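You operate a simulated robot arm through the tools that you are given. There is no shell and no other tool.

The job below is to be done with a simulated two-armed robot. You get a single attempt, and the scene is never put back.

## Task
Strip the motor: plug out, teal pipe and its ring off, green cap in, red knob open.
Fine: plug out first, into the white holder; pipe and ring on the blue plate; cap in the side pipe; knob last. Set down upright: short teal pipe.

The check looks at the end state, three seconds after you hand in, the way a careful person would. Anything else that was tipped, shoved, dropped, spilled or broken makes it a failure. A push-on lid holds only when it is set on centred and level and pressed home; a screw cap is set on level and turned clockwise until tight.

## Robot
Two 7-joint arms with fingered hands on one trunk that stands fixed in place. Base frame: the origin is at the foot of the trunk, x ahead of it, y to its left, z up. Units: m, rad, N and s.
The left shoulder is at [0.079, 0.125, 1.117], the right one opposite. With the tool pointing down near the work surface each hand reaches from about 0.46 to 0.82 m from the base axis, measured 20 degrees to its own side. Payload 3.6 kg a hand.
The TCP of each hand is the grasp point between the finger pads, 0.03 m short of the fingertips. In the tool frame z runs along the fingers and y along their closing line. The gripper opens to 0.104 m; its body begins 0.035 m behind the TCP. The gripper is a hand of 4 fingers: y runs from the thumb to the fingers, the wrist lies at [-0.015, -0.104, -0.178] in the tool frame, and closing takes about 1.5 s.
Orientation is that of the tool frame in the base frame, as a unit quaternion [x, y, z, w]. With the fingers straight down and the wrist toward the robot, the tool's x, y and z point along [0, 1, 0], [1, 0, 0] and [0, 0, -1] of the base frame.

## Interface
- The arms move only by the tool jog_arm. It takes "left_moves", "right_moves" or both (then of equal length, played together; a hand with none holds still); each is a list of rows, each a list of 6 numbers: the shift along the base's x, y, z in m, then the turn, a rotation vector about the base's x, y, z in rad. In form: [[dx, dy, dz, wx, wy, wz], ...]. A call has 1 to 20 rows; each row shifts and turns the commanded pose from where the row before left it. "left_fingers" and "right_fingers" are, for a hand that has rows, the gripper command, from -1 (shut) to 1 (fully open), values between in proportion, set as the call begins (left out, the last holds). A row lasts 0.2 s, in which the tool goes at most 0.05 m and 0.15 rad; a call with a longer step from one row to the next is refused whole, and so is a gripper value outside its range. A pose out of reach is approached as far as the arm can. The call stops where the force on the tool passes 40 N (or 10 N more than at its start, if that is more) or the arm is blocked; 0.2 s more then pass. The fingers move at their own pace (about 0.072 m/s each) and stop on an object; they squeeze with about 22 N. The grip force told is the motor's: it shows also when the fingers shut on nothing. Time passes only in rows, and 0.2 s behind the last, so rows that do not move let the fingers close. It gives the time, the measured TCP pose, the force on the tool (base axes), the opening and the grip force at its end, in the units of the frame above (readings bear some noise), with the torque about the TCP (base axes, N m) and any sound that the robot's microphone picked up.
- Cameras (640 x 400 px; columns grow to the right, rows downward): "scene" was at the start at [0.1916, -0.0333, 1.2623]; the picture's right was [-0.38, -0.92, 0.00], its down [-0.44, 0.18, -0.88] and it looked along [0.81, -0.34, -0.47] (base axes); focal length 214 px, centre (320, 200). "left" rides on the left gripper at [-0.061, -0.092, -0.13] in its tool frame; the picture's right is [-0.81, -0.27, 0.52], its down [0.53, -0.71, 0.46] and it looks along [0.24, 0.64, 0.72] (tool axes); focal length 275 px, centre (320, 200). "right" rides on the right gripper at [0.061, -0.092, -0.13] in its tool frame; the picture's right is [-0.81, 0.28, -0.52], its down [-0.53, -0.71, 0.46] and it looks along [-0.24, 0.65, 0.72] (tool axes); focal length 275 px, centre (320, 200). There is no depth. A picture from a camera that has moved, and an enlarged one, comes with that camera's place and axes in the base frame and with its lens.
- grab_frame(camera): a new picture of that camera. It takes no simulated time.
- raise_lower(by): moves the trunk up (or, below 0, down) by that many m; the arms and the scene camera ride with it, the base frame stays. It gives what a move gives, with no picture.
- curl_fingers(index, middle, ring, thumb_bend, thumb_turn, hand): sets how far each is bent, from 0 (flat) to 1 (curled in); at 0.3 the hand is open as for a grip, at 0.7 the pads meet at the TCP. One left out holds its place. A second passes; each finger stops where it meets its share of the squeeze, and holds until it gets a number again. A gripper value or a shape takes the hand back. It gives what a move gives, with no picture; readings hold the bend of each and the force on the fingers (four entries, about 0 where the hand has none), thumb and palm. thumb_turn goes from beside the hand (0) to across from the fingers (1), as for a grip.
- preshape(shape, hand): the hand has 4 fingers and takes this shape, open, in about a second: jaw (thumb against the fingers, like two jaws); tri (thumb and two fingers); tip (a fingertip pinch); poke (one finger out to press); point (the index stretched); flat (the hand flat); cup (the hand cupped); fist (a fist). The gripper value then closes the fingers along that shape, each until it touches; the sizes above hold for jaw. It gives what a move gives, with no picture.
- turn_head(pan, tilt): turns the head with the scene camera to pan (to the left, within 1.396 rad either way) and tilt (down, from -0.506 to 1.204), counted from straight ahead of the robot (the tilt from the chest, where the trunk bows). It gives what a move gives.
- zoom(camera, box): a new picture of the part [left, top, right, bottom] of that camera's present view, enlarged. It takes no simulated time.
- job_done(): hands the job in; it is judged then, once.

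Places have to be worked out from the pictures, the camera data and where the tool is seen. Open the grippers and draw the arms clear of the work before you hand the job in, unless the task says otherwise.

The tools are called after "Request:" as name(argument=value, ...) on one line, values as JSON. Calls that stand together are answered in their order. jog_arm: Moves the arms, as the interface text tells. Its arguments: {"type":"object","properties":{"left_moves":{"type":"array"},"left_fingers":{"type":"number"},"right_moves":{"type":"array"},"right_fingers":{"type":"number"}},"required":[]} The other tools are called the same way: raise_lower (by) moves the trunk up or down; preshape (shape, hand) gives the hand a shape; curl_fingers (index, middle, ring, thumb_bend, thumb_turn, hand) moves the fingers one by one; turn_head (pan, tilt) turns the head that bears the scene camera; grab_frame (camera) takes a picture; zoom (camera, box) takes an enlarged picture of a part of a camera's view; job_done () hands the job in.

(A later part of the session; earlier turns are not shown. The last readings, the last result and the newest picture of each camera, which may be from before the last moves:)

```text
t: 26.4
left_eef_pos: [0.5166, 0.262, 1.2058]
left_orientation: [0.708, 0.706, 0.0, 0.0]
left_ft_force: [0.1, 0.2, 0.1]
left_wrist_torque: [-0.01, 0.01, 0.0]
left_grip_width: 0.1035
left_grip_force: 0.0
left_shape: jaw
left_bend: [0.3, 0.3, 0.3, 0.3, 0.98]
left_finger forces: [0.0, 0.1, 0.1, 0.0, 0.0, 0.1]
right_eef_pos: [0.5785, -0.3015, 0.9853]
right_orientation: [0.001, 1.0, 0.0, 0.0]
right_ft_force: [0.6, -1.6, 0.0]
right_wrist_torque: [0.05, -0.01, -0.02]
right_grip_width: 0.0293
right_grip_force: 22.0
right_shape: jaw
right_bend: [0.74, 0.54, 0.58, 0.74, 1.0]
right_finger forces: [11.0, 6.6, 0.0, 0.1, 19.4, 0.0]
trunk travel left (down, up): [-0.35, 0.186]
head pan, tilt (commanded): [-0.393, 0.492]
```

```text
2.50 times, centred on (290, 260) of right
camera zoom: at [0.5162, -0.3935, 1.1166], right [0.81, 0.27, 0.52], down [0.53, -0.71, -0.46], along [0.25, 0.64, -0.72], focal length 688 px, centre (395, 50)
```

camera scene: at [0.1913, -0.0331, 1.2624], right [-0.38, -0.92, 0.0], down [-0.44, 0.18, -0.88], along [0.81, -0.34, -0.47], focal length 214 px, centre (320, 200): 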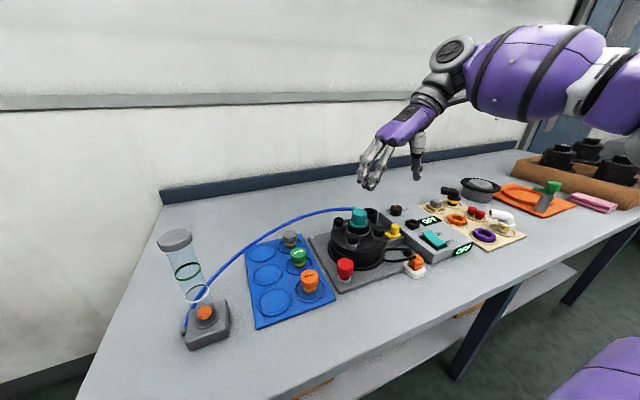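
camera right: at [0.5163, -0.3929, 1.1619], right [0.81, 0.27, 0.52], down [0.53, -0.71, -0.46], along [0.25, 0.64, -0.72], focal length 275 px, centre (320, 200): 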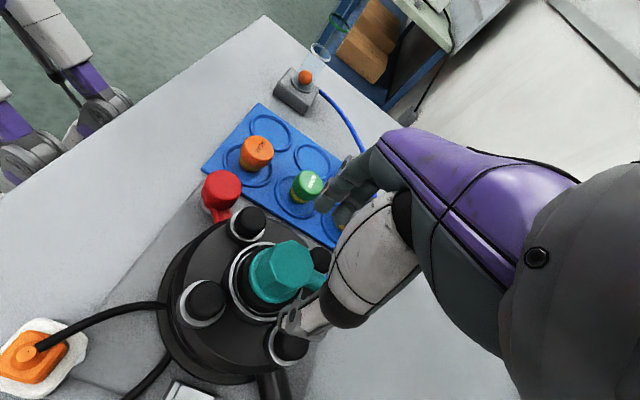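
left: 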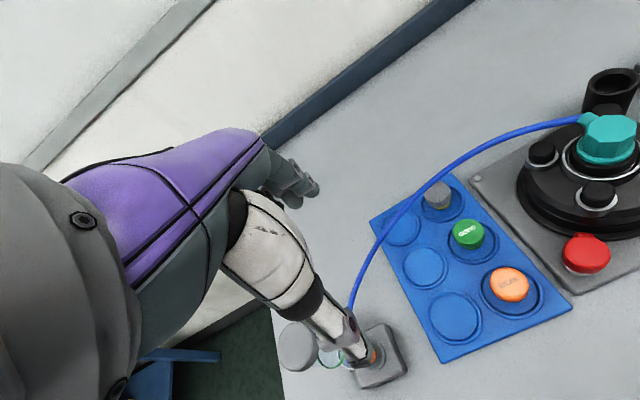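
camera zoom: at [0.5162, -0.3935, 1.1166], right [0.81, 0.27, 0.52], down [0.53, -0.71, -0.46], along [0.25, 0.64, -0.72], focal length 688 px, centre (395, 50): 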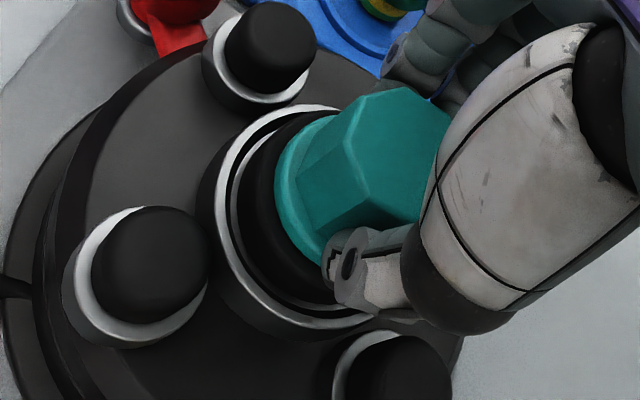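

Good grip (index 11 N, middle 7 N, thumb 19 N). I pull up gently to feel whether the teal pipe comes straight off.

Request:
jog_arm(right_moves=[[0, 0, 0.003, 0, 0, 0], [0, 0, 0.003, 0, 0, 0], [0, 0, 0.003, 0, 0, 0], [0, 0, 0.003, 0, 0, 0]])

Request:
zoom(camera="scene", box=[340, 180, 390, 230])

Request:
zoom(camera="right", box=[200, 180, 380, 340])

```text
t: 27.4
left_eef_pos: [0.5181, 0.2601, 1.2029]
left_orientation: [0.708, 0.707, 0.0, -0.002]
left_ft_force: [0.8, -0.1, -0.1]
left_wrist_torque: [0.01, 0.0, -0.01]
left_grip_width: 0.1037
left_grip_force: 0.1
left_shape: jaw
left_bend: [0.3, 0.3, 0.3, 0.3, 0.98]
left_finger forces: [0.1, 0.1, 0.0, 0.1, 0.1, 0.1]
right_eef_pos: [0.5773, -0.3026, 0.9948]
right_orientation: [0.001, 1.0, 0.001, -0.001]
right_ft_force: [2.3, -3.0, -23.4]
right_wrist_torque: [-0.06, -0.1, -0.1]
right_grip_width: 0.0264
right_grip_force: 21.8
right_shape: jaw
right_bend: [0.73, 0.57, 0.58, 0.74, 1.0]
right_finger forces: [11.5, 4.6, 0.1, 0.0, 16.7, 0.0]
trunk travel left (down, up): [-0.35, 0.186]
head pan, tilt (commanded): [-0.393, 0.492]
```

```text
8.00 times, centred on (365, 205) of scene
camera zoom: at [0.1941, -0.0346, 1.2618], right [-0.38, -0.92, 0.0], down [-0.44, 0.18, -0.88], along [0.81, -0.34, -0.48], focal length 1716 px, centre (-40, 160)
```

zoom: 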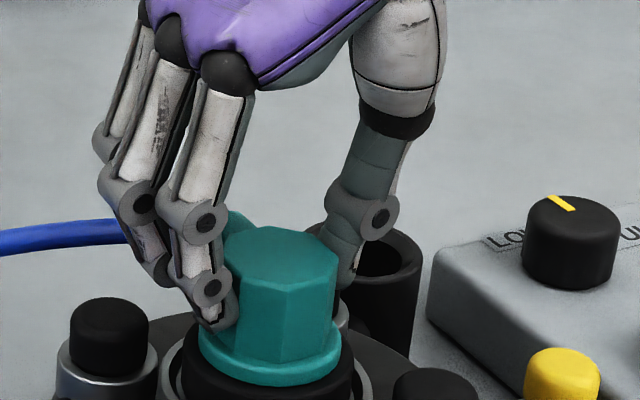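

```text
2.50 times, centred on (290, 260) of right
camera zoom: at [0.5174, -0.3947, 1.1259], right [0.81, 0.27, 0.51], down [0.53, -0.71, -0.46], along [0.24, 0.64, -0.73], focal length 688 px, centre (395, 50)
```

zoom: 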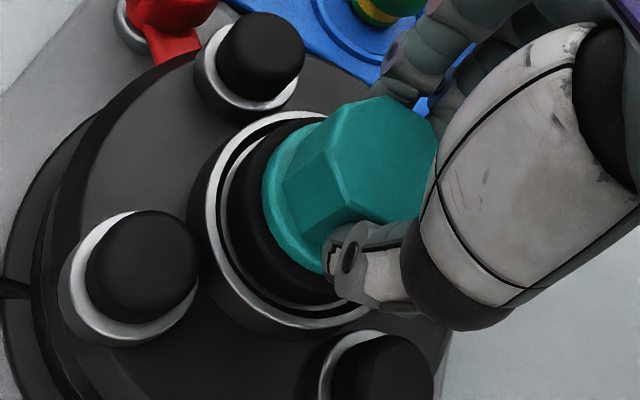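

The pipe resisted (23 N) and the fingers slid up it, so it is not simply lifted. I open slightly, lower back, re-grip, and then test whether it turns counter-clockwise.

Request:
jog_arm(right_moves=[[0, 0, 0, 0, 0, 0], [0, 0, 0, 0, 0, 0], [0, 0.001, -0.006, 0, 0, 0], [0, 0, -0.007, 0, 0, 0], [0, 0, 0, 0, 0, 0]], right_fingers=0.1)

Request:
jog_arm(right_moves=[[0, 0, 0, 0, 0, 0], [0, 0, 0, 0, 0, 0], [0, 0, 0, 0, 0, 0], [0, 0, 0, 0, 0, 0], [0, 0, 0, 0, 0, 0]], right_fingers=-1)

Request:
zoom(camera="right", box=[200, 180, 380, 340])

```text
t: 28.6
left_eef_pos: [0.5174, 0.2624, 1.2046]
left_orientation: [0.708, 0.706, 0.0, 0.001]
left_ft_force: [-0.2, 0.0, 0.2]
left_wrist_torque: [-0.01, -0.01, 0.01]
left_grip_width: 0.1036
left_grip_force: 0.0
left_shape: jaw
left_bend: [0.3, 0.3, 0.3, 0.3, 0.98]
left_finger forces: [0.0, 0.1, 0.1, 0.0, 0.0, 0.0]
right_eef_pos: [0.5771, -0.299, 0.9843]
right_orientation: [0.001, 1.0, 0.001, 0.001]
right_ft_force: [-1.2, 0.8, -0.3]
right_wrist_torque: [0.0, 0.0, -0.04]
right_grip_width: 0.0569
right_grip_force: 0.0
right_shape: jaw
right_bend: [0.74, 0.43, 0.39, 0.67, 1.0]
right_finger forces: [0.0, 0.1, 0.0, 0.0, 0.1, 0.0]
trunk travel left (down, up): [-0.35, 0.186]
head pan, tilt (commanded): [-0.393, 0.492]
```

```text
t: 29.8
left_eef_pos: [0.5158, 0.2625, 1.2054]
left_orientation: [0.708, 0.707, 0.0, 0.0]
left_ft_force: [0.0, -0.3, -0.6]
left_wrist_torque: [-0.01, 0.01, -0.01]
left_grip_width: 0.1037
left_grip_force: 0.1
left_shape: jaw
left_bend: [0.3, 0.3, 0.3, 0.3, 0.98]
left_finger forces: [0.1, 0.0, 0.0, 0.0, 0.0, 0.0]
right_eef_pos: [0.5767, -0.2994, 0.9849]
right_orientation: [0.001, 1.0, 0.001, 0.001]
right_ft_force: [1.2, -3.0, 4.8]
right_wrist_torque: [0.13, -0.01, -0.05]
right_grip_width: 0.0306
right_grip_force: 22.7
right_shape: jaw
right_bend: [0.74, 0.55, 0.59, 0.74, 1.0]
right_finger forces: [13.5, 7.2, 0.0, 0.0, 20.4, 0.0]
trunk travel left (down, up): [-0.35, 0.186]
head pan, tilt (commanded): [-0.393, 0.492]
```

```text
2.50 times, centred on (290, 260) of right
camera zoom: at [0.5151, -0.3925, 1.1155], right [0.81, 0.27, 0.52], down [0.53, -0.71, -0.46], along [0.25, 0.64, -0.72], focal length 688 px, centre (395, 50)
```

zoom: 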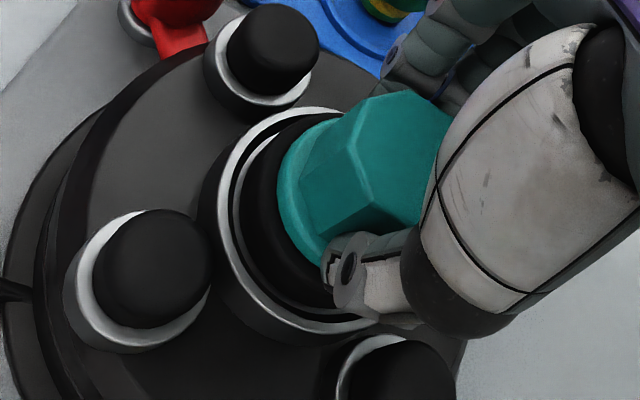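

Re-gripped at z≈0.985. Now I turn the hand counter-clockwise about the pipe axis in small steps and watch torque and picture.

Request:
jog_arm(right_moves=[[0, 0, 0, 0, 0, 0.06], [0, 0, 0, 0, 0, 0.06], [0, 0, 0, 0, 0, 0.06], [0, 0, 0, 0, 0, 0.06], [0, 0, 0, 0, 0, 0.06]])

Request:
zoom(camera="right", box=[200, 180, 380, 340])

Request:
zoom(camera="scene", box=[340, 180, 390, 230])

```text
t: 31.0
left_eef_pos: [0.5159, 0.2616, 1.205]
left_orientation: [0.708, 0.707, 0.001, 0.0]
left_ft_force: [-0.1, 0.4, -0.2]
left_wrist_torque: [0.01, -0.03, 0.02]
left_grip_width: 0.1038
left_grip_force: 0.0
left_shape: jaw
left_bend: [0.3, 0.3, 0.3, 0.3, 0.98]
left_finger forces: [0.0, 0.1, 0.0, 0.1, 0.0, 0.0]
right_eef_pos: [0.5763, -0.2996, 0.9853]
right_orientation: [-0.149, 0.989, 0.002, 0.001]
right_ft_force: [7.0, 0.5, 2.9]
right_wrist_torque: [0.14, -0.18, -0.16]
right_grip_width: 0.0304
right_grip_force: 21.4
right_shape: jaw
right_bend: [0.74, 0.55, 0.59, 0.74, 1.0]
right_finger forces: [15.6, 8.1, 0.0, 0.0, 21.3, 0.1]
trunk travel left (down, up): [-0.35, 0.186]
head pan, tilt (commanded): [-0.393, 0.492]
```

```text
2.50 times, centred on (290, 260) of right
camera zoom: at [0.5458, -0.406, 1.1157], right [0.69, 0.5, 0.52], down [0.72, -0.52, -0.46], along [0.04, 0.69, -0.72], focal length 688 px, centre (395, 50)
```

zoom: 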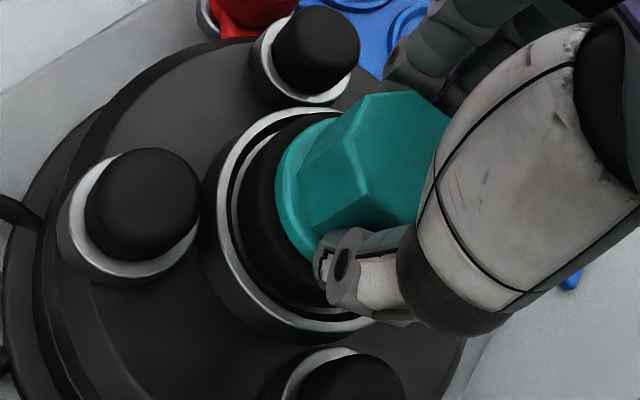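

```text
8.00 times, centred on (365, 205) of scene
camera zoom: at [0.1921, -0.0331, 1.2622], right [-0.38, -0.92, 0.0], down [-0.44, 0.18, -0.88], along [0.81, -0.34, -0.47], focal length 1716 px, centre (-40, 160)
```

zoom: 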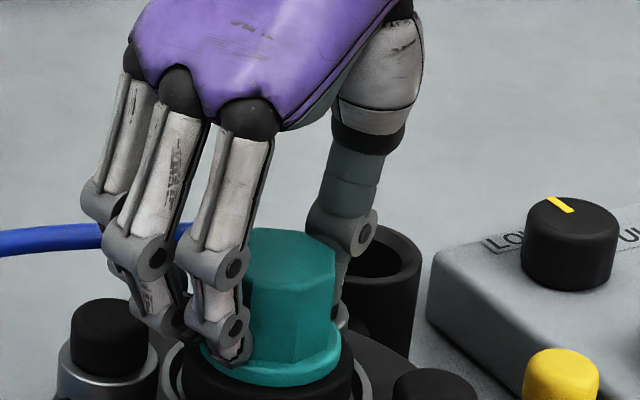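

The teal pipe turns with the hand (torque only ~0.2 N m). I turn further counter-clockwise, then test a small lift.

Request:
jog_arm(right_moves=[[0, 0, 0, 0, 0, 0.06], [0, 0, 0, 0, 0, 0.06], [0, 0, 0, 0, 0, 0.06], [0, 0, 0, 0, 0, 0.06], [0, 0, 0, 0, 0, 0.06]])

Request:
jog_arm(right_moves=[[0, 0, 0.002, 0, 0, 0], [0, 0, 0.002, 0, 0, 0]])

Request:
zoom(camera="right", box=[200, 180, 380, 340])

Request:
zoom(camera="scene", box=[340, 180, 390, 230])

```text
t: 32.2
left_eef_pos: [0.5165, 0.2624, 1.2036]
left_orientation: [0.708, 0.706, 0.0, -0.001]
left_ft_force: [0.0, -0.1, 0.3]
left_wrist_torque: [0.01, 0.03, 0.03]
left_grip_width: 0.1036
left_grip_force: 0.0
left_shape: jaw
left_bend: [0.3, 0.3, 0.3, 0.3, 0.98]
left_finger forces: [0.1, 0.1, 0.1, 0.1, 0.1, 0.0]
right_eef_pos: [0.5719, -0.2983, 0.9849]
right_orientation: [-0.295, 0.956, -0.001, 0.003]
right_ft_force: [12.1, -0.9, 8.6]
right_wrist_torque: [-0.09, -0.53, -0.16]
right_grip_width: 0.0302
right_grip_force: 22.0
right_shape: jaw
right_bend: [0.74, 0.55, 0.59, 0.74, 1.0]
right_finger forces: [9.6, 9.5, 0.0, 0.1, 31.5, 0.1]
right hand out of reach, approached as far as the arm can: row 5
trunk travel left (down, up): [-0.35, 0.186]
head pan, tilt (commanded): [-0.393, 0.492]
```

```text
t: 32.8
left_eef_pos: [0.5166, 0.262, 1.2034]
left_orientation: [0.708, 0.706, 0.001, 0.0]
left_ft_force: [0.6, -0.7, -0.5]
left_wrist_torque: [0.0, 0.02, -0.01]
left_grip_width: 0.1039
left_grip_force: 0.0
left_shape: jaw
left_bend: [0.3, 0.3, 0.3, 0.3, 0.98]
left_finger forces: [0.0, 0.0, 0.0, 0.1, 0.0, 0.0]
right_eef_pos: [0.5687, -0.299, 0.9873]
right_orientation: [-0.295, 0.955, 0.0, -0.002]
right_ft_force: [5.4, -2.5, -0.9]
right_wrist_torque: [-0.09, -0.3, -0.02]
right_grip_width: 0.03
right_grip_force: 21.9
right_shape: jaw
right_bend: [0.74, 0.55, 0.59, 0.74, 1.0]
right_finger forces: [9.5, 8.7, 0.1, 0.0, 26.6, 0.0]
trunk travel left (down, up): [-0.35, 0.186]
head pan, tilt (commanded): [-0.393, 0.492]
```

```text
2.50 times, centred on (290, 260) of right
camera zoom: at [0.5708, -0.4105, 1.1188], right [0.52, 0.68, 0.52], down [0.84, -0.29, -0.46], along [-0.16, 0.67, -0.72], focal length 688 px, centre (395, 50)
```

zoom: 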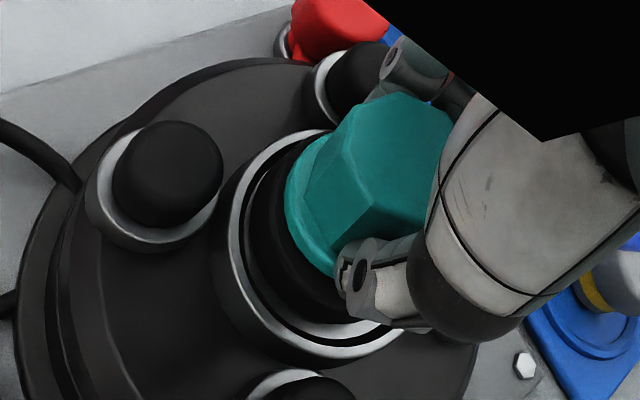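

```text
8.00 times, centred on (365, 205) of scene
camera zoom: at [0.1923, -0.0336, 1.2621], right [-0.38, -0.92, 0.0], down [-0.44, 0.18, -0.88], along [0.81, -0.34, -0.47], focal length 1716 px, centre (-40, 160)
```

zoom: 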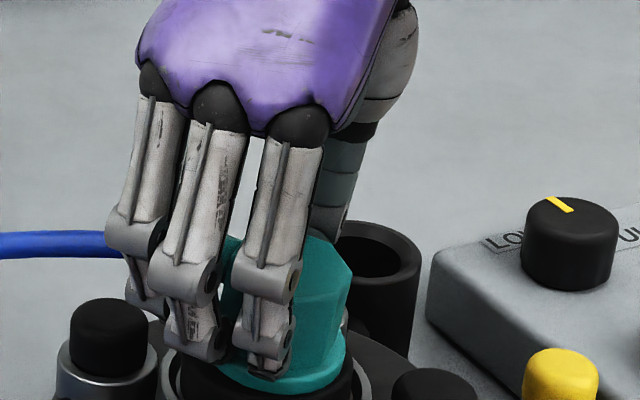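

The right arm reached its turning limit (position drifted 8 mm). I ease back by 0.1 rad so the pose is reachable again, then test the lift.

Request:
jog_arm(right_moves=[[0, 0, -0.002, 0, 0, -0.05], [0, 0, -0.002, 0, 0, -0.05], [0, 0, 0, 0, 0, 0]])

Request:
jog_arm(right_moves=[[0, 0, 0.002, 0, 0, 0], [0, 0, 0.002, 0, 0, 0], [0, 0, 0.002, 0, 0, 0]])

Request:
zoom(camera="scene", box=[340, 180, 390, 230])

Request:
zoom(camera="right", box=[200, 180, 380, 340])

```text
t: 33.6
left_eef_pos: [0.5159, 0.2609, 1.2043]
left_orientation: [0.707, 0.707, 0.0, 0.0]
left_ft_force: [-0.1, 0.2, -1.3]
left_wrist_torque: [0.04, -0.02, 0.02]
left_grip_width: 0.1035
left_grip_force: 0.0
left_shape: jaw
left_bend: [0.3, 0.3, 0.3, 0.3, 0.98]
left_finger forces: [0.1, 0.0, 0.0, 0.0, 0.0, 0.1]
right_eef_pos: [0.57, -0.2991, 0.9855]
right_orientation: [-0.246, 0.969, 0.0, 0.0]
right_ft_force: [6.3, -3.7, 8.4]
right_wrist_torque: [-0.18, -0.23, -0.03]
right_grip_width: 0.03
right_grip_force: 22.2
right_shape: jaw
right_bend: [0.74, 0.55, 0.59, 0.74, 1.0]
right_finger forces: [9.4, 8.0, 0.0, 0.0, 31.3, 0.0]
trunk travel left (down, up): [-0.35, 0.186]
head pan, tilt (commanded): [-0.393, 0.492]
```

```text
t: 34.4
left_eef_pos: [0.5156, 0.2616, 1.2041]
left_orientation: [0.708, 0.706, 0.0, 0.0]
left_ft_force: [0.7, 0.4, 0.3]
left_wrist_torque: [0.02, -0.03, 0.01]
left_grip_width: 0.1036
left_grip_force: 0.1
left_shape: jaw
left_bend: [0.3, 0.3, 0.3, 0.3, 0.98]
left_finger forces: [0.0, 0.1, 0.0, 0.1, 0.1, 0.1]
right_eef_pos: [0.5699, -0.298, 0.9918]
right_orientation: [-0.248, 0.969, 0.001, -0.001]
right_ft_force: [0.1, -0.2, 0.5]
right_wrist_torque: [0.03, -0.09, 0.0]
right_grip_width: 0.0299
right_grip_force: 21.7
right_shape: jaw
right_bend: [0.74, 0.55, 0.59, 0.74, 1.0]
right_finger forces: [11.6, 7.4, 0.0, 0.0, 23.7, 0.0]
trunk travel left (down, up): [-0.35, 0.186]
head pan, tilt (commanded): [-0.393, 0.492]
```

```text
8.00 times, centred on (365, 205) of scene
camera zoom: at [0.1916, -0.0333, 1.2623], right [-0.38, -0.92, 0.0], down [-0.44, 0.18, -0.88], along [0.81, -0.34, -0.47], focal length 1716 px, centre (-40, 160)
```

zoom: 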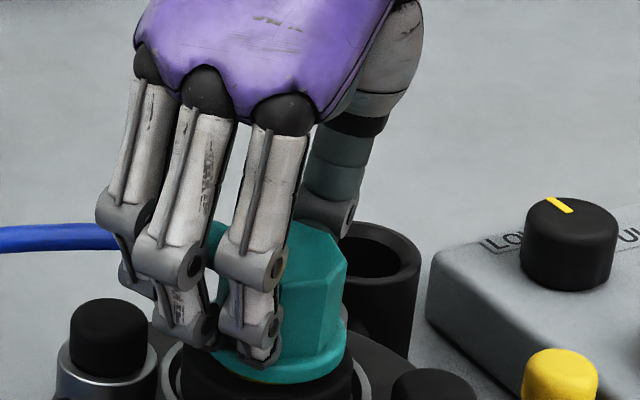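

```text
2.50 times, centred on (290, 260) of right
camera zoom: at [0.5608, -0.4097, 1.1216], right [0.58, 0.63, 0.52], down [0.81, -0.37, -0.46], along [-0.1, 0.68, -0.72], focal length 688 px, centre (395, 50)
```

zoom: 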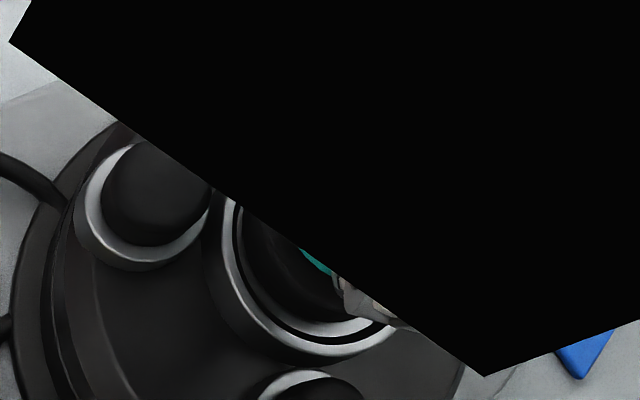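

The lift force is nearly zero now and the TCP rose 6 mm — the pipe seems freed. I zoom in to confirm.

Request:
zoom(camera="scene", box=[350, 205, 380, 232])

Request:
jog_arm(right_moves=[[0, 0, 0.004, 0, 0, 0], [0, 0, 0.004, 0, 0, 0], [0, 0, 0.004, 0, 0, 0]])

Request:
zoom(camera="scene", box=[340, 185, 390, 235])

```text
14.81 times, centred on (365, 218) of scene
camera zoom: at [0.1916, -0.0333, 1.2623], right [-0.38, -0.92, 0.0], down [-0.44, 0.18, -0.88], along [0.81, -0.34, -0.47], focal length 3177 px, centre (-347, -74)
```

zoom: 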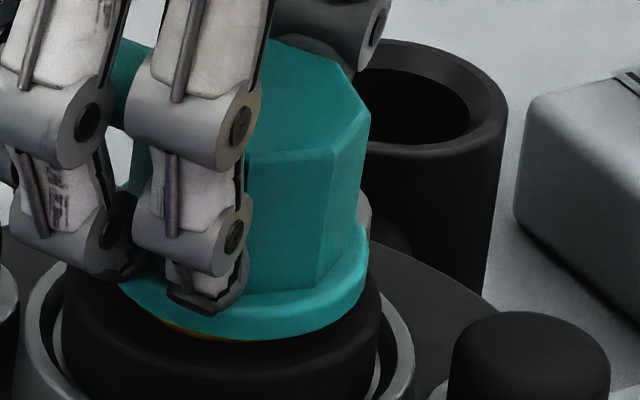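

```text
t: 35.2
left_eef_pos: [0.5154, 0.2631, 1.2045]
left_orientation: [0.708, 0.706, 0.0, 0.0]
left_ft_force: [0.8, 0.1, -0.2]
left_wrist_torque: [0.02, 0.0, 0.0]
left_grip_width: 0.1035
left_grip_force: 0.1
left_shape: jaw
left_bend: [0.3, 0.3, 0.3, 0.3, 0.98]
left_finger forces: [0.1, 0.1, 0.0, 0.0, 0.1, 0.0]
right_eef_pos: [0.5698, -0.299, 1.0031]
right_orientation: [-0.247, 0.969, 0.001, -0.001]
right_ft_force: [0.2, 0.5, -0.1]
right_wrist_torque: [-0.02, 0.02, 0.01]
right_grip_width: 0.0297
right_grip_force: 22.2
right_shape: jaw
right_bend: [0.74, 0.55, 0.59, 0.74, 1.0]
right_finger forces: [12.1, 6.8, 0.0, 0.1, 22.6, 0.0]
trunk travel left (down, up): [-0.35, 0.186]
head pan, tilt (commanded): [-0.393, 0.492]
```

```text
8.00 times, centred on (365, 210) of scene
camera zoom: at [0.1916, -0.0333, 1.2623], right [-0.38, -0.92, 0.0], down [-0.44, 0.18, -0.88], along [0.81, -0.34, -0.47], focal length 1716 px, centre (-40, 120)
```

zoom: 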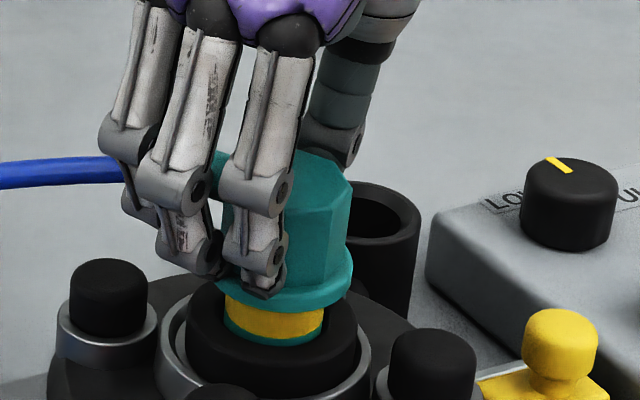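

The pipe is unlocked and lifting out: a stem with a yellow band shows above the black ring. I lift it clear by 5 cm more.

Request:
jog_arm(right_moves=[[0, 0, 0.01, 0, 0, 0], [0, 0, 0.01, 0, 0, 0], [0, 0, 0.015, 0, 0, 0], [0, 0, 0.02, 0, 0, 0], [0, 0, 0, 0, 0, 0]])

Request:
grab_frame(camera="scene")

Request:
zoom(camera="scene", box=[330, 170, 400, 240])

```text
t: 36.4
left_eef_pos: [0.5164, 0.263, 1.2045]
left_orientation: [0.707, 0.707, 0.0, 0.0]
left_ft_force: [-0.8, 0.0, -0.4]
left_wrist_torque: [0.0, 0.0, 0.03]
left_grip_width: 0.1038
left_grip_force: 0.0
left_shape: jaw
left_bend: [0.3, 0.3, 0.3, 0.3, 0.98]
left_finger forces: [0.1, 0.0, 0.0, 0.1, 0.0, 0.1]
right_eef_pos: [0.5651, -0.2983, 1.0578]
right_orientation: [-0.246, 0.969, 0.0, 0.001]
right_ft_force: [-0.1, -0.2, -1.1]
right_wrist_torque: [0.02, 0.03, 0.04]
right_grip_width: 0.03
right_grip_force: 22.0
right_shape: jaw
right_bend: [0.74, 0.55, 0.59, 0.74, 1.0]
right_finger forces: [12.1, 6.8, 0.0, 0.1, 22.7, 0.0]
right hand out of reach, approached as far as the arm can: row 4
trunk travel left (down, up): [-0.35, 0.186]
head pan, tilt (commanded): [-0.393, 0.492]
```

```text
taken
camera scene: at [0.1919, -0.0334, 1.2622], right [-0.38, -0.92, 0.0], down [-0.44, 0.18, -0.88], along [0.81, -0.34, -0.47], focal length 214 px, centre (320, 200)
```

scene: 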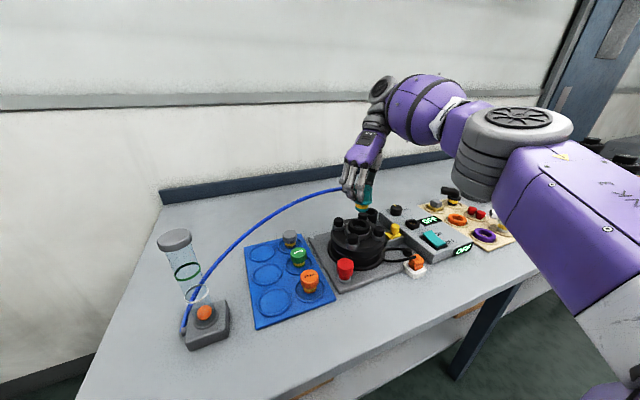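

```text
5.71 times, centred on (365, 205) of scene
camera zoom: at [0.1919, -0.0334, 1.2622], right [-0.38, -0.92, 0.0], down [-0.44, 0.18, -0.88], along [0.81, -0.34, -0.47], focal length 1226 px, centre (63, 171)
```

zoom: 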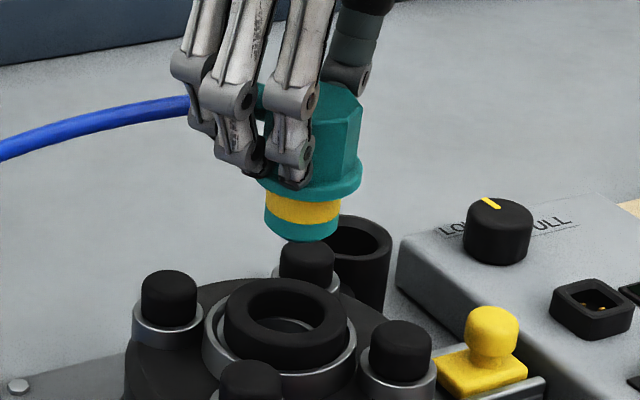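

The pipe is out; the black ring it sat on is now visible in the silver cup. I turn the hand back about 0.4 rad and carry the pipe at z≈1.06 toward the far-left empty slot of the blue plate (≈(0.688, -0.058)).

Request:
jog_arm(right_moves=[[0, 0, 0, 0, 0, -0.1], [0, 0, 0, 0, 0, -0.1], [0, 0, 0, 0, 0, -0.1], [0, 0, 0, 0, 0, -0.1], [0.01, 0.02, 0, 0, 0, 0], [0.018, 0.035, 0, 0, 0, 0], [0.018, 0.035, 0, 0, 0, 0], [0.018, 0.035, 0, 0, 0, 0], [0.018, 0.035, 0, 0, 0, 0], [0.018, 0.035, 0, 0, 0, 0], [0.01, 0.03, 0, 0, 0, 0], [0.0, 0.017, 0, 0, 0, 0], [0, 0, 0, 0, 0, 0]])

Request:
grab_frame(camera="scene")

Request:
grab_frame(camera="right")

```text
t: 39.2
left_eef_pos: [0.5157, 0.262, 1.2047]
left_orientation: [0.707, 0.707, 0.0, 0.0]
left_ft_force: [-0.4, 0.3, 0.2]
left_wrist_torque: [-0.05, -0.01, 0.03]
left_grip_width: 0.1035
left_grip_force: 0.0
left_shape: jaw
left_bend: [0.3, 0.3, 0.3, 0.3, 0.98]
left_finger forces: [0.0, 0.0, 0.1, 0.1, 0.0, 0.0]
right_eef_pos: [0.5956, -0.1461, 1.0407]
right_orientation: [-0.05, 0.999, 0.0, 0.0]
right_ft_force: [-0.1, -0.1, -0.5]
right_wrist_torque: [-0.03, 0.01, 0.03]
right_grip_width: 0.0295
right_grip_force: 21.9
right_shape: jaw
right_bend: [0.74, 0.55, 0.59, 0.75, 1.0]
right_finger forces: [12.1, 6.7, 0.0, 0.0, 22.0, 0.0]
right hand out of reach, approached as far as the arm can: row 7, 8, 9, 10, 11, 12
trunk travel left (down, up): [-0.35, 0.186]
head pan, tilt (commanded): [-0.393, 0.492]
```

```text
taken
camera scene: at [0.1918, -0.0334, 1.2623], right [-0.38, -0.92, 0.0], down [-0.44, 0.18, -0.88], along [0.81, -0.34, -0.47], focal length 214 px, centre (320, 200)
```

scene: 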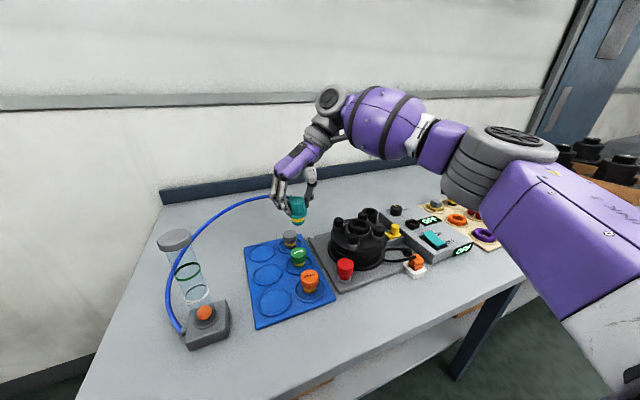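

```text
taken
camera right: at [0.5434, -0.2446, 1.1719], right [0.78, 0.35, 0.52], down [0.6, -0.66, -0.46], along [0.18, 0.67, -0.72], focal length 275 px, centre (320, 200)
```

right: 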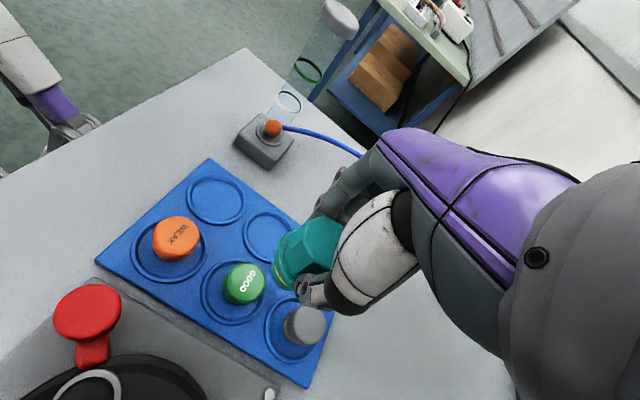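

The arm ran out of reach at this yaw near (0.596, -0.146). The near-left slot (≈(0.522, -0.059)) is closer to the robot, so I re-command toward it at the same height and see how far the arm gets.

Request:
jog_arm(right_moves=[[-0.03, -0.0035, 0, 0, 0, 0], [-0.03, -0.0035, 0, 0, 0, 0], [-0.03, -0.0035, 0, 0, 0, 0], [-0.03, -0.0035, 0, 0, 0, 0], [-0.037, -0.0035, 0, 0, 0, 0], [0, 0, 0, 0, 0, 0], [0, 0, 0, 0, 0, 0]])

Request:
grab_frame(camera="scene")

Request:
grab_frame(camera="right")

```text
t: 40.8
left_eef_pos: [0.5141, 0.2622, 1.2046]
left_orientation: [0.708, 0.706, 0.001, 0.0]
left_ft_force: [-0.5, -1.1, 0.0]
left_wrist_torque: [0.0, -0.01, -0.03]
left_grip_width: 0.1037
left_grip_force: 0.0
left_shape: jaw
left_bend: [0.3, 0.3, 0.3, 0.3, 0.98]
left_finger forces: [0.0, 0.1, 0.1, 0.1, 0.0, 0.0]
right_eef_pos: [0.4381, -0.164, 1.04]
right_orientation: [-0.049, 0.999, 0.002, 0.0]
right_ft_force: [0.5, -0.6, -0.3]
right_wrist_torque: [-0.02, 0.01, 0.01]
right_grip_width: 0.0297
right_grip_force: 21.7
right_shape: jaw
right_bend: [0.74, 0.55, 0.59, 0.75, 1.0]
right_finger forces: [12.0, 6.7, 0.0, 0.0, 22.0, 0.0]
trunk travel left (down, up): [-0.35, 0.186]
head pan, tilt (commanded): [-0.393, 0.492]
```

```text
taken
camera scene: at [0.1912, -0.0335, 1.2624], right [-0.38, -0.92, 0.0], down [-0.44, 0.18, -0.88], along [0.81, -0.34, -0.47], focal length 214 px, centre (320, 200)
```

scene: 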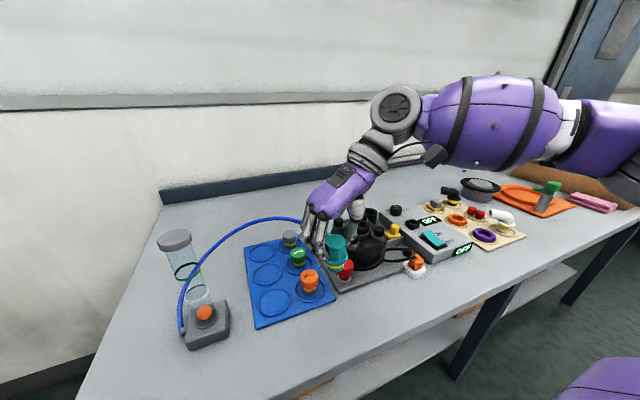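

```text
taken
camera right: at [0.3861, -0.2632, 1.1708], right [0.78, 0.35, 0.52], down [0.6, -0.66, -0.46], along [0.18, 0.67, -0.72], focal length 275 px, centre (320, 200)
```

right: 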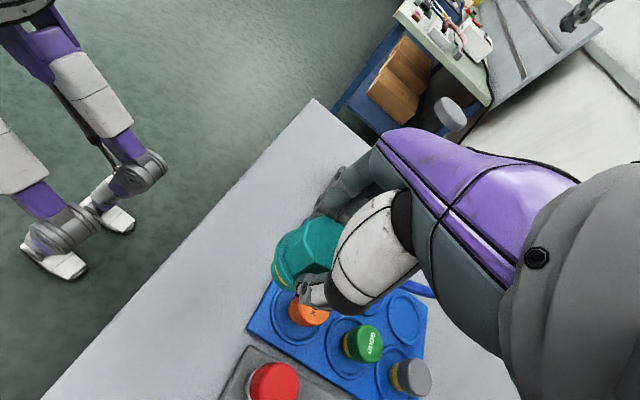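

The command follows the reached pose. Now I approach the near-left slot from here, moving diagonally to (0.522, -0.059).

Request:
jog_arm(right_moves=[[0.014, 0.0175, 0, 0, 0, 0], [0.014, 0.0175, 0, 0, 0, 0], [0.014, 0.0175, 0, 0, 0, 0], [0.014, 0.0175, 0, 0, 0, 0], [0.014, 0.0175, 0, 0, 0, 0], [0.014, 0.0175, 0, 0, 0, 0], [0, 0, 0, 0, 0, 0]])

Request:
grab_frame(camera="scene")

Request:
grab_frame(camera="right")

```text
t: 42.4
left_eef_pos: [0.5155, 0.2614, 1.2036]
left_orientation: [0.708, 0.706, 0.0, 0.0]
left_ft_force: [0.0, 0.1, -0.9]
left_wrist_torque: [0.02, -0.01, -0.02]
left_grip_width: 0.1039
left_grip_force: 0.0
left_shape: jaw
left_bend: [0.3, 0.3, 0.3, 0.3, 0.98]
left_finger forces: [0.0, 0.1, 0.1, 0.1, 0.0, 0.0]
right_eef_pos: [0.5239, -0.0591, 1.0418]
right_orientation: [-0.049, 0.999, 0.001, 0.0]
right_ft_force: [-0.4, 0.1, -1.0]
right_wrist_torque: [0.01, 0.0, -0.01]
right_grip_width: 0.0293
right_grip_force: 22.1
right_shape: jaw
right_bend: [0.74, 0.55, 0.59, 0.75, 1.0]
right_finger forces: [12.1, 6.7, 0.1, 0.0, 22.0, 0.0]
trunk travel left (down, up): [-0.35, 0.186]
head pan, tilt (commanded): [-0.393, 0.492]
```

```text
taken
camera scene: at [0.1914, -0.0335, 1.2623], right [-0.38, -0.92, 0.0], down [-0.44, 0.18, -0.88], along [0.81, -0.34, -0.47], focal length 214 px, centre (320, 200)
```

scene: 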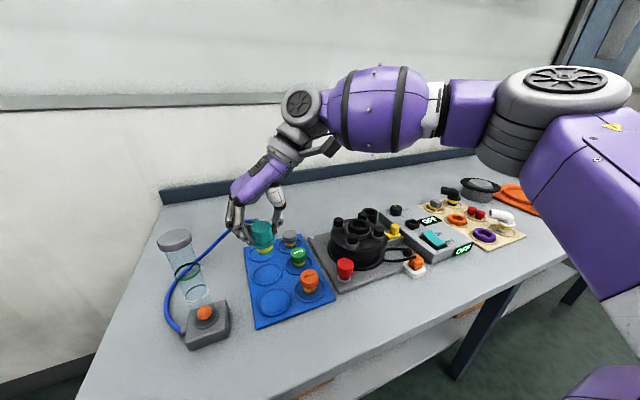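

```text
taken
camera right: at [0.4716, -0.1567, 1.1726], right [0.78, 0.35, 0.52], down [0.6, -0.66, -0.46], along [0.18, 0.67, -0.72], focal length 275 px, centre (320, 200)
```

right: 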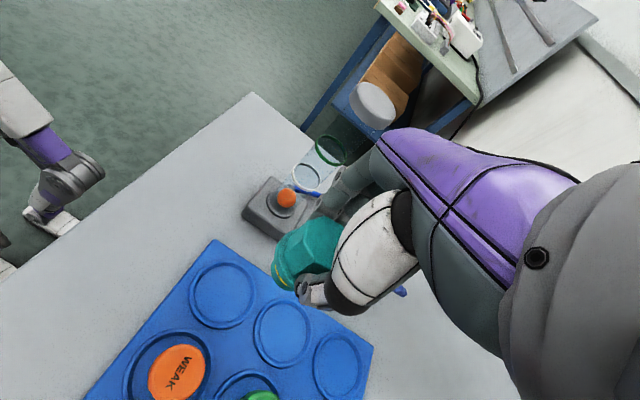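

The near slot is reachable (TCP now (0.524, -0.059)). I zoom in on the slots from both cameras to fix their position and floor height.

Request:
zoom(camera="right", box=[140, 230, 400, 400])

Request:
zoom(camera="scene", box=[220, 200, 340, 330])

```text
2.35 times, centred on (270, 315) of right
camera zoom: at [0.4716, -0.1567, 1.1726], right [0.78, 0.35, 0.52], down [0.6, -0.66, -0.46], along [0.18, 0.67, -0.72], focal length 648 px, centre (438, -71)
```

zoom: 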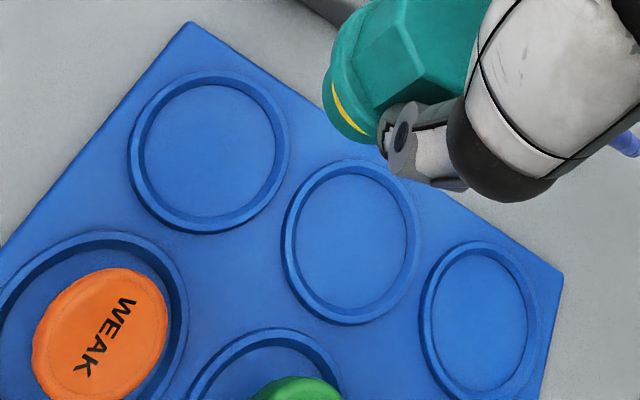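

```text
3.08 times, centred on (280, 265) of scene
camera zoom: at [0.1914, -0.0335, 1.2623], right [-0.38, -0.92, 0.0], down [-0.44, 0.18, -0.88], along [0.81, -0.34, -0.47], focal length 660 px, centre (443, 0)
```

zoom: 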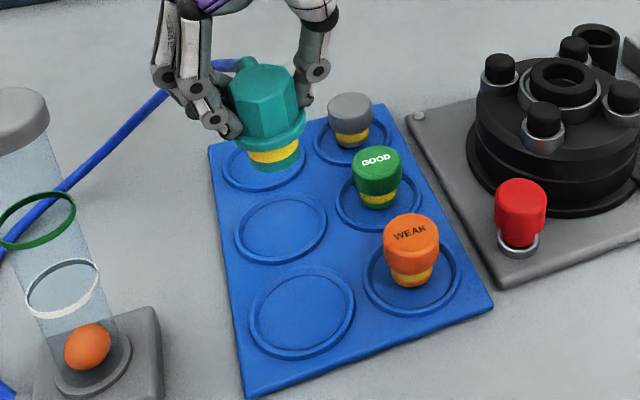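

The plate's slot floors come out near z≈0.858, with slot centres at about x=0.504/0.584/0.664, y=-0.060. I shift to the near slot and descend partway with the pipe.

Request:
jog_arm(right_moves=[[-0.012, 0, 0, 0, 0, 0], [-0.012, 0, 0, 0, 0, 0], [0, 0, -0.03, 0, 0, 0], [0, 0, -0.03, 0, 0, 0], [0, 0, -0.03, 0, 0, 0], [0, 0, 0, 0, 0, 0]])

Request:
zoom(camera="scene", box=[210, 200, 340, 330])

Request:
grab_frame(camera="right")

```text
t: 43.8
left_eef_pos: [0.5151, 0.2615, 1.205]
left_orientation: [0.707, 0.707, -0.001, 0.0]
left_ft_force: [0.6, -0.5, -0.1]
left_wrist_torque: [0.0, -0.01, -0.04]
left_grip_width: 0.1038
left_grip_force: 0.1
left_shape: jaw
left_bend: [0.3, 0.3, 0.3, 0.3, 0.98]
left_finger forces: [0.0, 0.0, 0.0, 0.0, 0.1, 0.1]
right_eef_pos: [0.5001, -0.0601, 0.95]
right_orientation: [-0.05, 0.999, 0.0, 0.0]
right_ft_force: [0.2, 0.0, -1.4]
right_wrist_torque: [0.01, -0.02, 0.02]
right_grip_width: 0.0296
right_grip_force: 22.0
right_shape: jaw
right_bend: [0.74, 0.55, 0.59, 0.75, 1.0]
right_finger forces: [12.0, 6.8, 0.0, 0.0, 21.9, 0.0]
trunk travel left (down, up): [-0.35, 0.186]
head pan, tilt (commanded): [-0.393, 0.492]
```

```text
3.08 times, centred on (275, 265) of scene
camera zoom: at [0.1914, -0.0332, 1.2624], right [-0.38, -0.92, 0.0], down [-0.44, 0.18, -0.88], along [0.81, -0.34, -0.47], focal length 660 px, centre (458, 0)
```

zoom: 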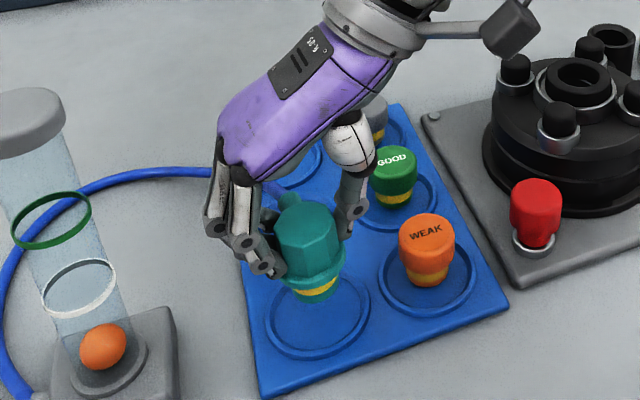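

```text
taken
camera right: at [0.448, -0.1581, 1.0815], right [0.78, 0.35, 0.52], down [0.6, -0.66, -0.46], along [0.18, 0.67, -0.72], focal length 275 px, centre (320, 200)
```

right: 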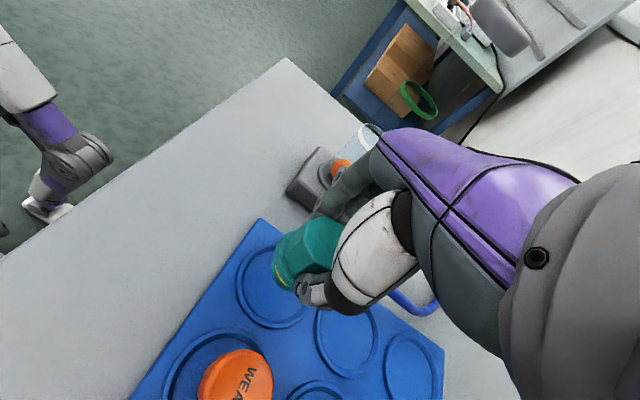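

The stem bottom is ~5 mm toward the robot from the slot centre and about 3 cm above it. I correct by 4 mm and descend in small steps until contact.

Request:
jog_arm(right_moves=[[0.004, 0, -0.008, 0, 0, 0], [0, 0, -0.008, 0, 0, 0], [0, 0, -0.004, 0, 0, 0], [0, 0, -0.003, 0, 0, 0], [0, 0, -0.003, 0, 0, 0], [0, 0, -0.003, 0, 0, 0]])

Request:
zoom(camera="scene", box=[240, 230, 310, 310])

```text
t: 45.2
left_eef_pos: [0.5157, 0.2606, 1.2042]
left_orientation: [0.708, 0.706, 0.0, 0.0]
left_ft_force: [0.1, 0.0, 0.5]
left_wrist_torque: [0.01, 0.02, 0.02]
left_grip_width: 0.1038
left_grip_force: 0.0
left_shape: jaw
left_bend: [0.3, 0.3, 0.3, 0.3, 0.98]
left_finger forces: [0.1, 0.0, 0.0, 0.0, 0.1, 0.1]
right_eef_pos: [0.5042, -0.0592, 0.922]
right_orientation: [-0.05, 0.999, -0.001, 0.001]
right_ft_force: [0.7, 0.1, -1.3]
right_wrist_torque: [0.03, -0.02, -0.02]
right_grip_width: 0.0297
right_grip_force: 21.9
right_shape: jaw
right_bend: [0.74, 0.55, 0.59, 0.75, 1.0]
right_finger forces: [12.0, 6.8, 0.0, 0.1, 21.9, 0.0]
trunk travel left (down, up): [-0.35, 0.186]
head pan, tilt (commanded): [-0.393, 0.492]
```

```text
5.00 times, centred on (275, 270) of scene
camera zoom: at [0.1917, -0.0333, 1.2623], right [-0.38, -0.92, 0.0], down [-0.44, 0.18, -0.88], along [0.81, -0.34, -0.47], focal length 1072 px, centre (545, -150)
```

zoom: 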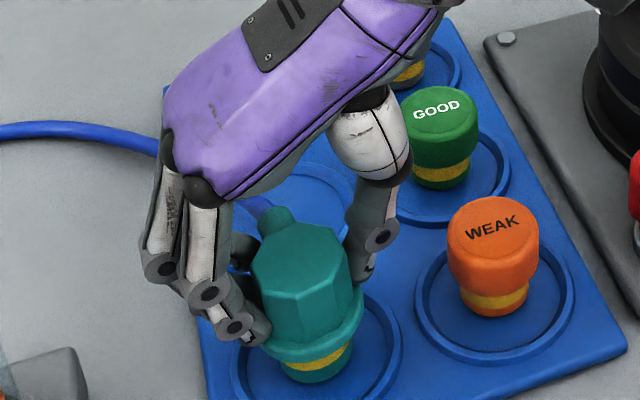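

No contact yet at TCP z≈0.922. I continue in 2 mm steps until the force rises.

Request:
jog_arm(right_moves=[[0, 0, -0.003, 0, 0, 0], [0, 0, -0.003, 0, 0, 0], [0, 0, -0.002, 0, 0, 0], [0, 0, -0.002, 0, 0, 0], [0, 0, 0, 0, 0, 0]])

Request:
zoom(camera="scene", box=[240, 240, 310, 320])

```text
t: 46.1
left_eef_pos: [0.5152, 0.2625, 1.2055]
left_orientation: [0.707, 0.707, 0.0, 0.0]
left_ft_force: [0.4, -0.6, -0.6]
left_wrist_torque: [0.02, 0.03, 0.03]
left_grip_width: 0.1041
left_grip_force: 0.1
left_shape: jaw
left_bend: [0.3, 0.3, 0.3, 0.3, 0.98]
left_finger forces: [0.1, 0.0, 0.1, 0.1, 0.1, 0.0]
right_eef_pos: [0.5054, -0.0583, 0.9207]
right_orientation: [-0.047, 0.999, 0.006, 0.005]
right_ft_force: [-3.7, -2.8, 15.8]
right_wrist_torque: [-0.07, 0.17, 0.03]
right_grip_width: 0.0316
right_grip_force: 22.1
right_shape: jaw
right_bend: [0.74, 0.55, 0.59, 0.75, 1.0]
right_finger forces: [16.9, 6.0, 0.1, 0.0, 31.1, 0.0]
trunk travel left (down, up): [-0.35, 0.186]
head pan, tilt (commanded): [-0.393, 0.492]
stopped in row 4 (right hand): the force on the tool passed its limit at 43 N (the readings are from after the stop); the commanded pose is now the measured one
```

```text
5.00 times, centred on (275, 280) of scene
camera zoom: at [0.1911, -0.0335, 1.2623], right [-0.38, -0.92, 0.0], down [-0.44, 0.18, -0.88], along [0.81, -0.34, -0.47], focal length 1072 px, centre (545, -200)
```

zoom: 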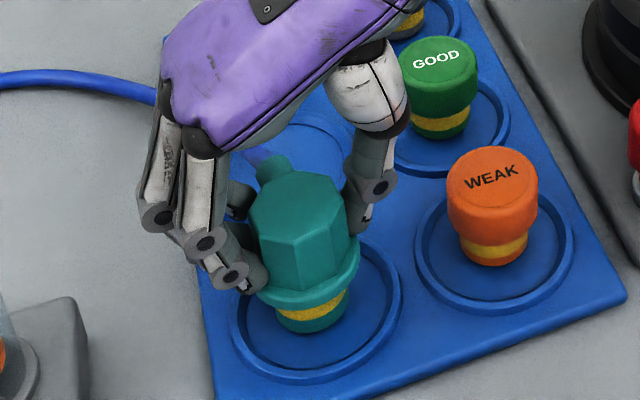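

Contact: the stem stands in the near slot (floor z≈0.858). I relieve 1.5 mm, then open the fingers moderately and look.

Request:
jog_arm(right_moves=[[0, 0, 0.001, 0, 0, 0], [0, 0, 0, 0, 0, 0]])

Request:
jog_arm(right_moves=[[0, 0, 0, 0, 0, 0], [0, 0, 0, 0, 0, 0], [0, 0, 0, 0, 0, 0], [0, 0, 0, 0, 0, 0]], right_fingers=0.1)

Request:
zoom(camera="scene", box=[240, 240, 310, 320])

Request:
zoom(camera="right", box=[220, 180, 400, 320])

```text
t: 46.7
left_eef_pos: [0.5145, 0.2626, 1.2048]
left_orientation: [0.707, 0.707, 0.0, 0.0]
left_ft_force: [-0.9, -0.9, 0.6]
left_wrist_torque: [-0.04, 0.03, 0.01]
left_grip_width: 0.1036
left_grip_force: 0.0
left_shape: jaw
left_bend: [0.3, 0.3, 0.3, 0.3, 0.98]
left_finger forces: [0.0, 0.0, 0.0, 0.0, 0.0, 0.0]
right_eef_pos: [0.5055, -0.0571, 0.9206]
right_orientation: [-0.047, 0.999, 0.005, 0.005]
right_ft_force: [0.0, -1.4, 14.0]
right_wrist_torque: [0.11, 0.05, 0.01]
right_grip_width: 0.0315
right_grip_force: 21.9
right_shape: jaw
right_bend: [0.74, 0.55, 0.59, 0.75, 1.0]
right_finger forces: [16.4, 7.6, 0.1, 0.0, 28.0, 0.1]
trunk travel left (down, up): [-0.35, 0.186]
head pan, tilt (commanded): [-0.393, 0.492]
```

```text
t: 47.7
left_eef_pos: [0.5164, 0.2625, 1.2056]
left_orientation: [0.708, 0.706, 0.0, -0.001]
left_ft_force: [-0.1, -0.1, 0.5]
left_wrist_torque: [-0.01, 0.0, 0.0]
left_grip_width: 0.1036
left_grip_force: 0.1
left_shape: jaw
left_bend: [0.3, 0.3, 0.3, 0.3, 0.98]
left_finger forces: [0.1, 0.1, 0.0, 0.0, 0.0, 0.0]
right_eef_pos: [0.5062, -0.058, 0.9196]
right_orientation: [-0.048, 0.999, 0.003, 0.004]
right_ft_force: [-0.4, -0.6, 0.4]
right_wrist_torque: [0.0, -0.02, 0.0]
right_grip_width: 0.0569
right_grip_force: 0.1
right_shape: jaw
right_bend: [0.74, 0.43, 0.39, 0.67, 1.0]
right_finger forces: [0.0, 0.0, 0.0, 0.0, 0.0, 0.0]
trunk travel left (down, up): [-0.35, 0.186]
head pan, tilt (commanded): [-0.393, 0.492]
```

```text
5.00 times, centred on (275, 280) of scene
camera zoom: at [0.1916, -0.0333, 1.2623], right [-0.38, -0.92, 0.0], down [-0.44, 0.18, -0.88], along [0.81, -0.34, -0.47], focal length 1072 px, centre (545, -200)
```

zoom: 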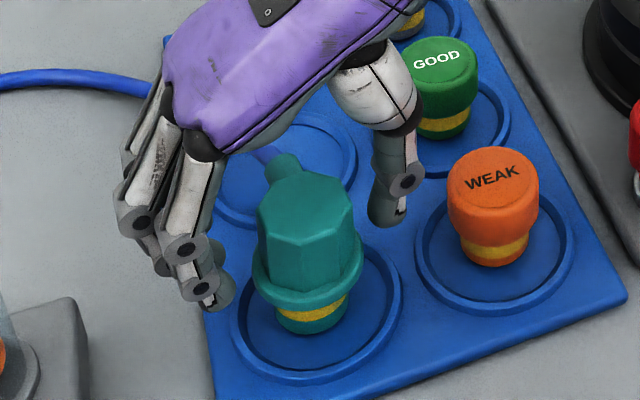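

```text
2.86 times, centred on (310, 250) of right
camera zoom: at [0.4526, -0.157, 1.0488], right [0.78, 0.35, 0.53], down [0.6, -0.66, -0.46], along [0.19, 0.67, -0.72], focal length 786 px, centre (349, 57)
```

zoom: 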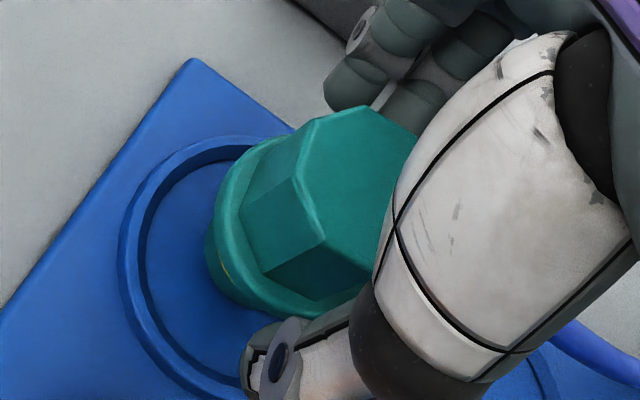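

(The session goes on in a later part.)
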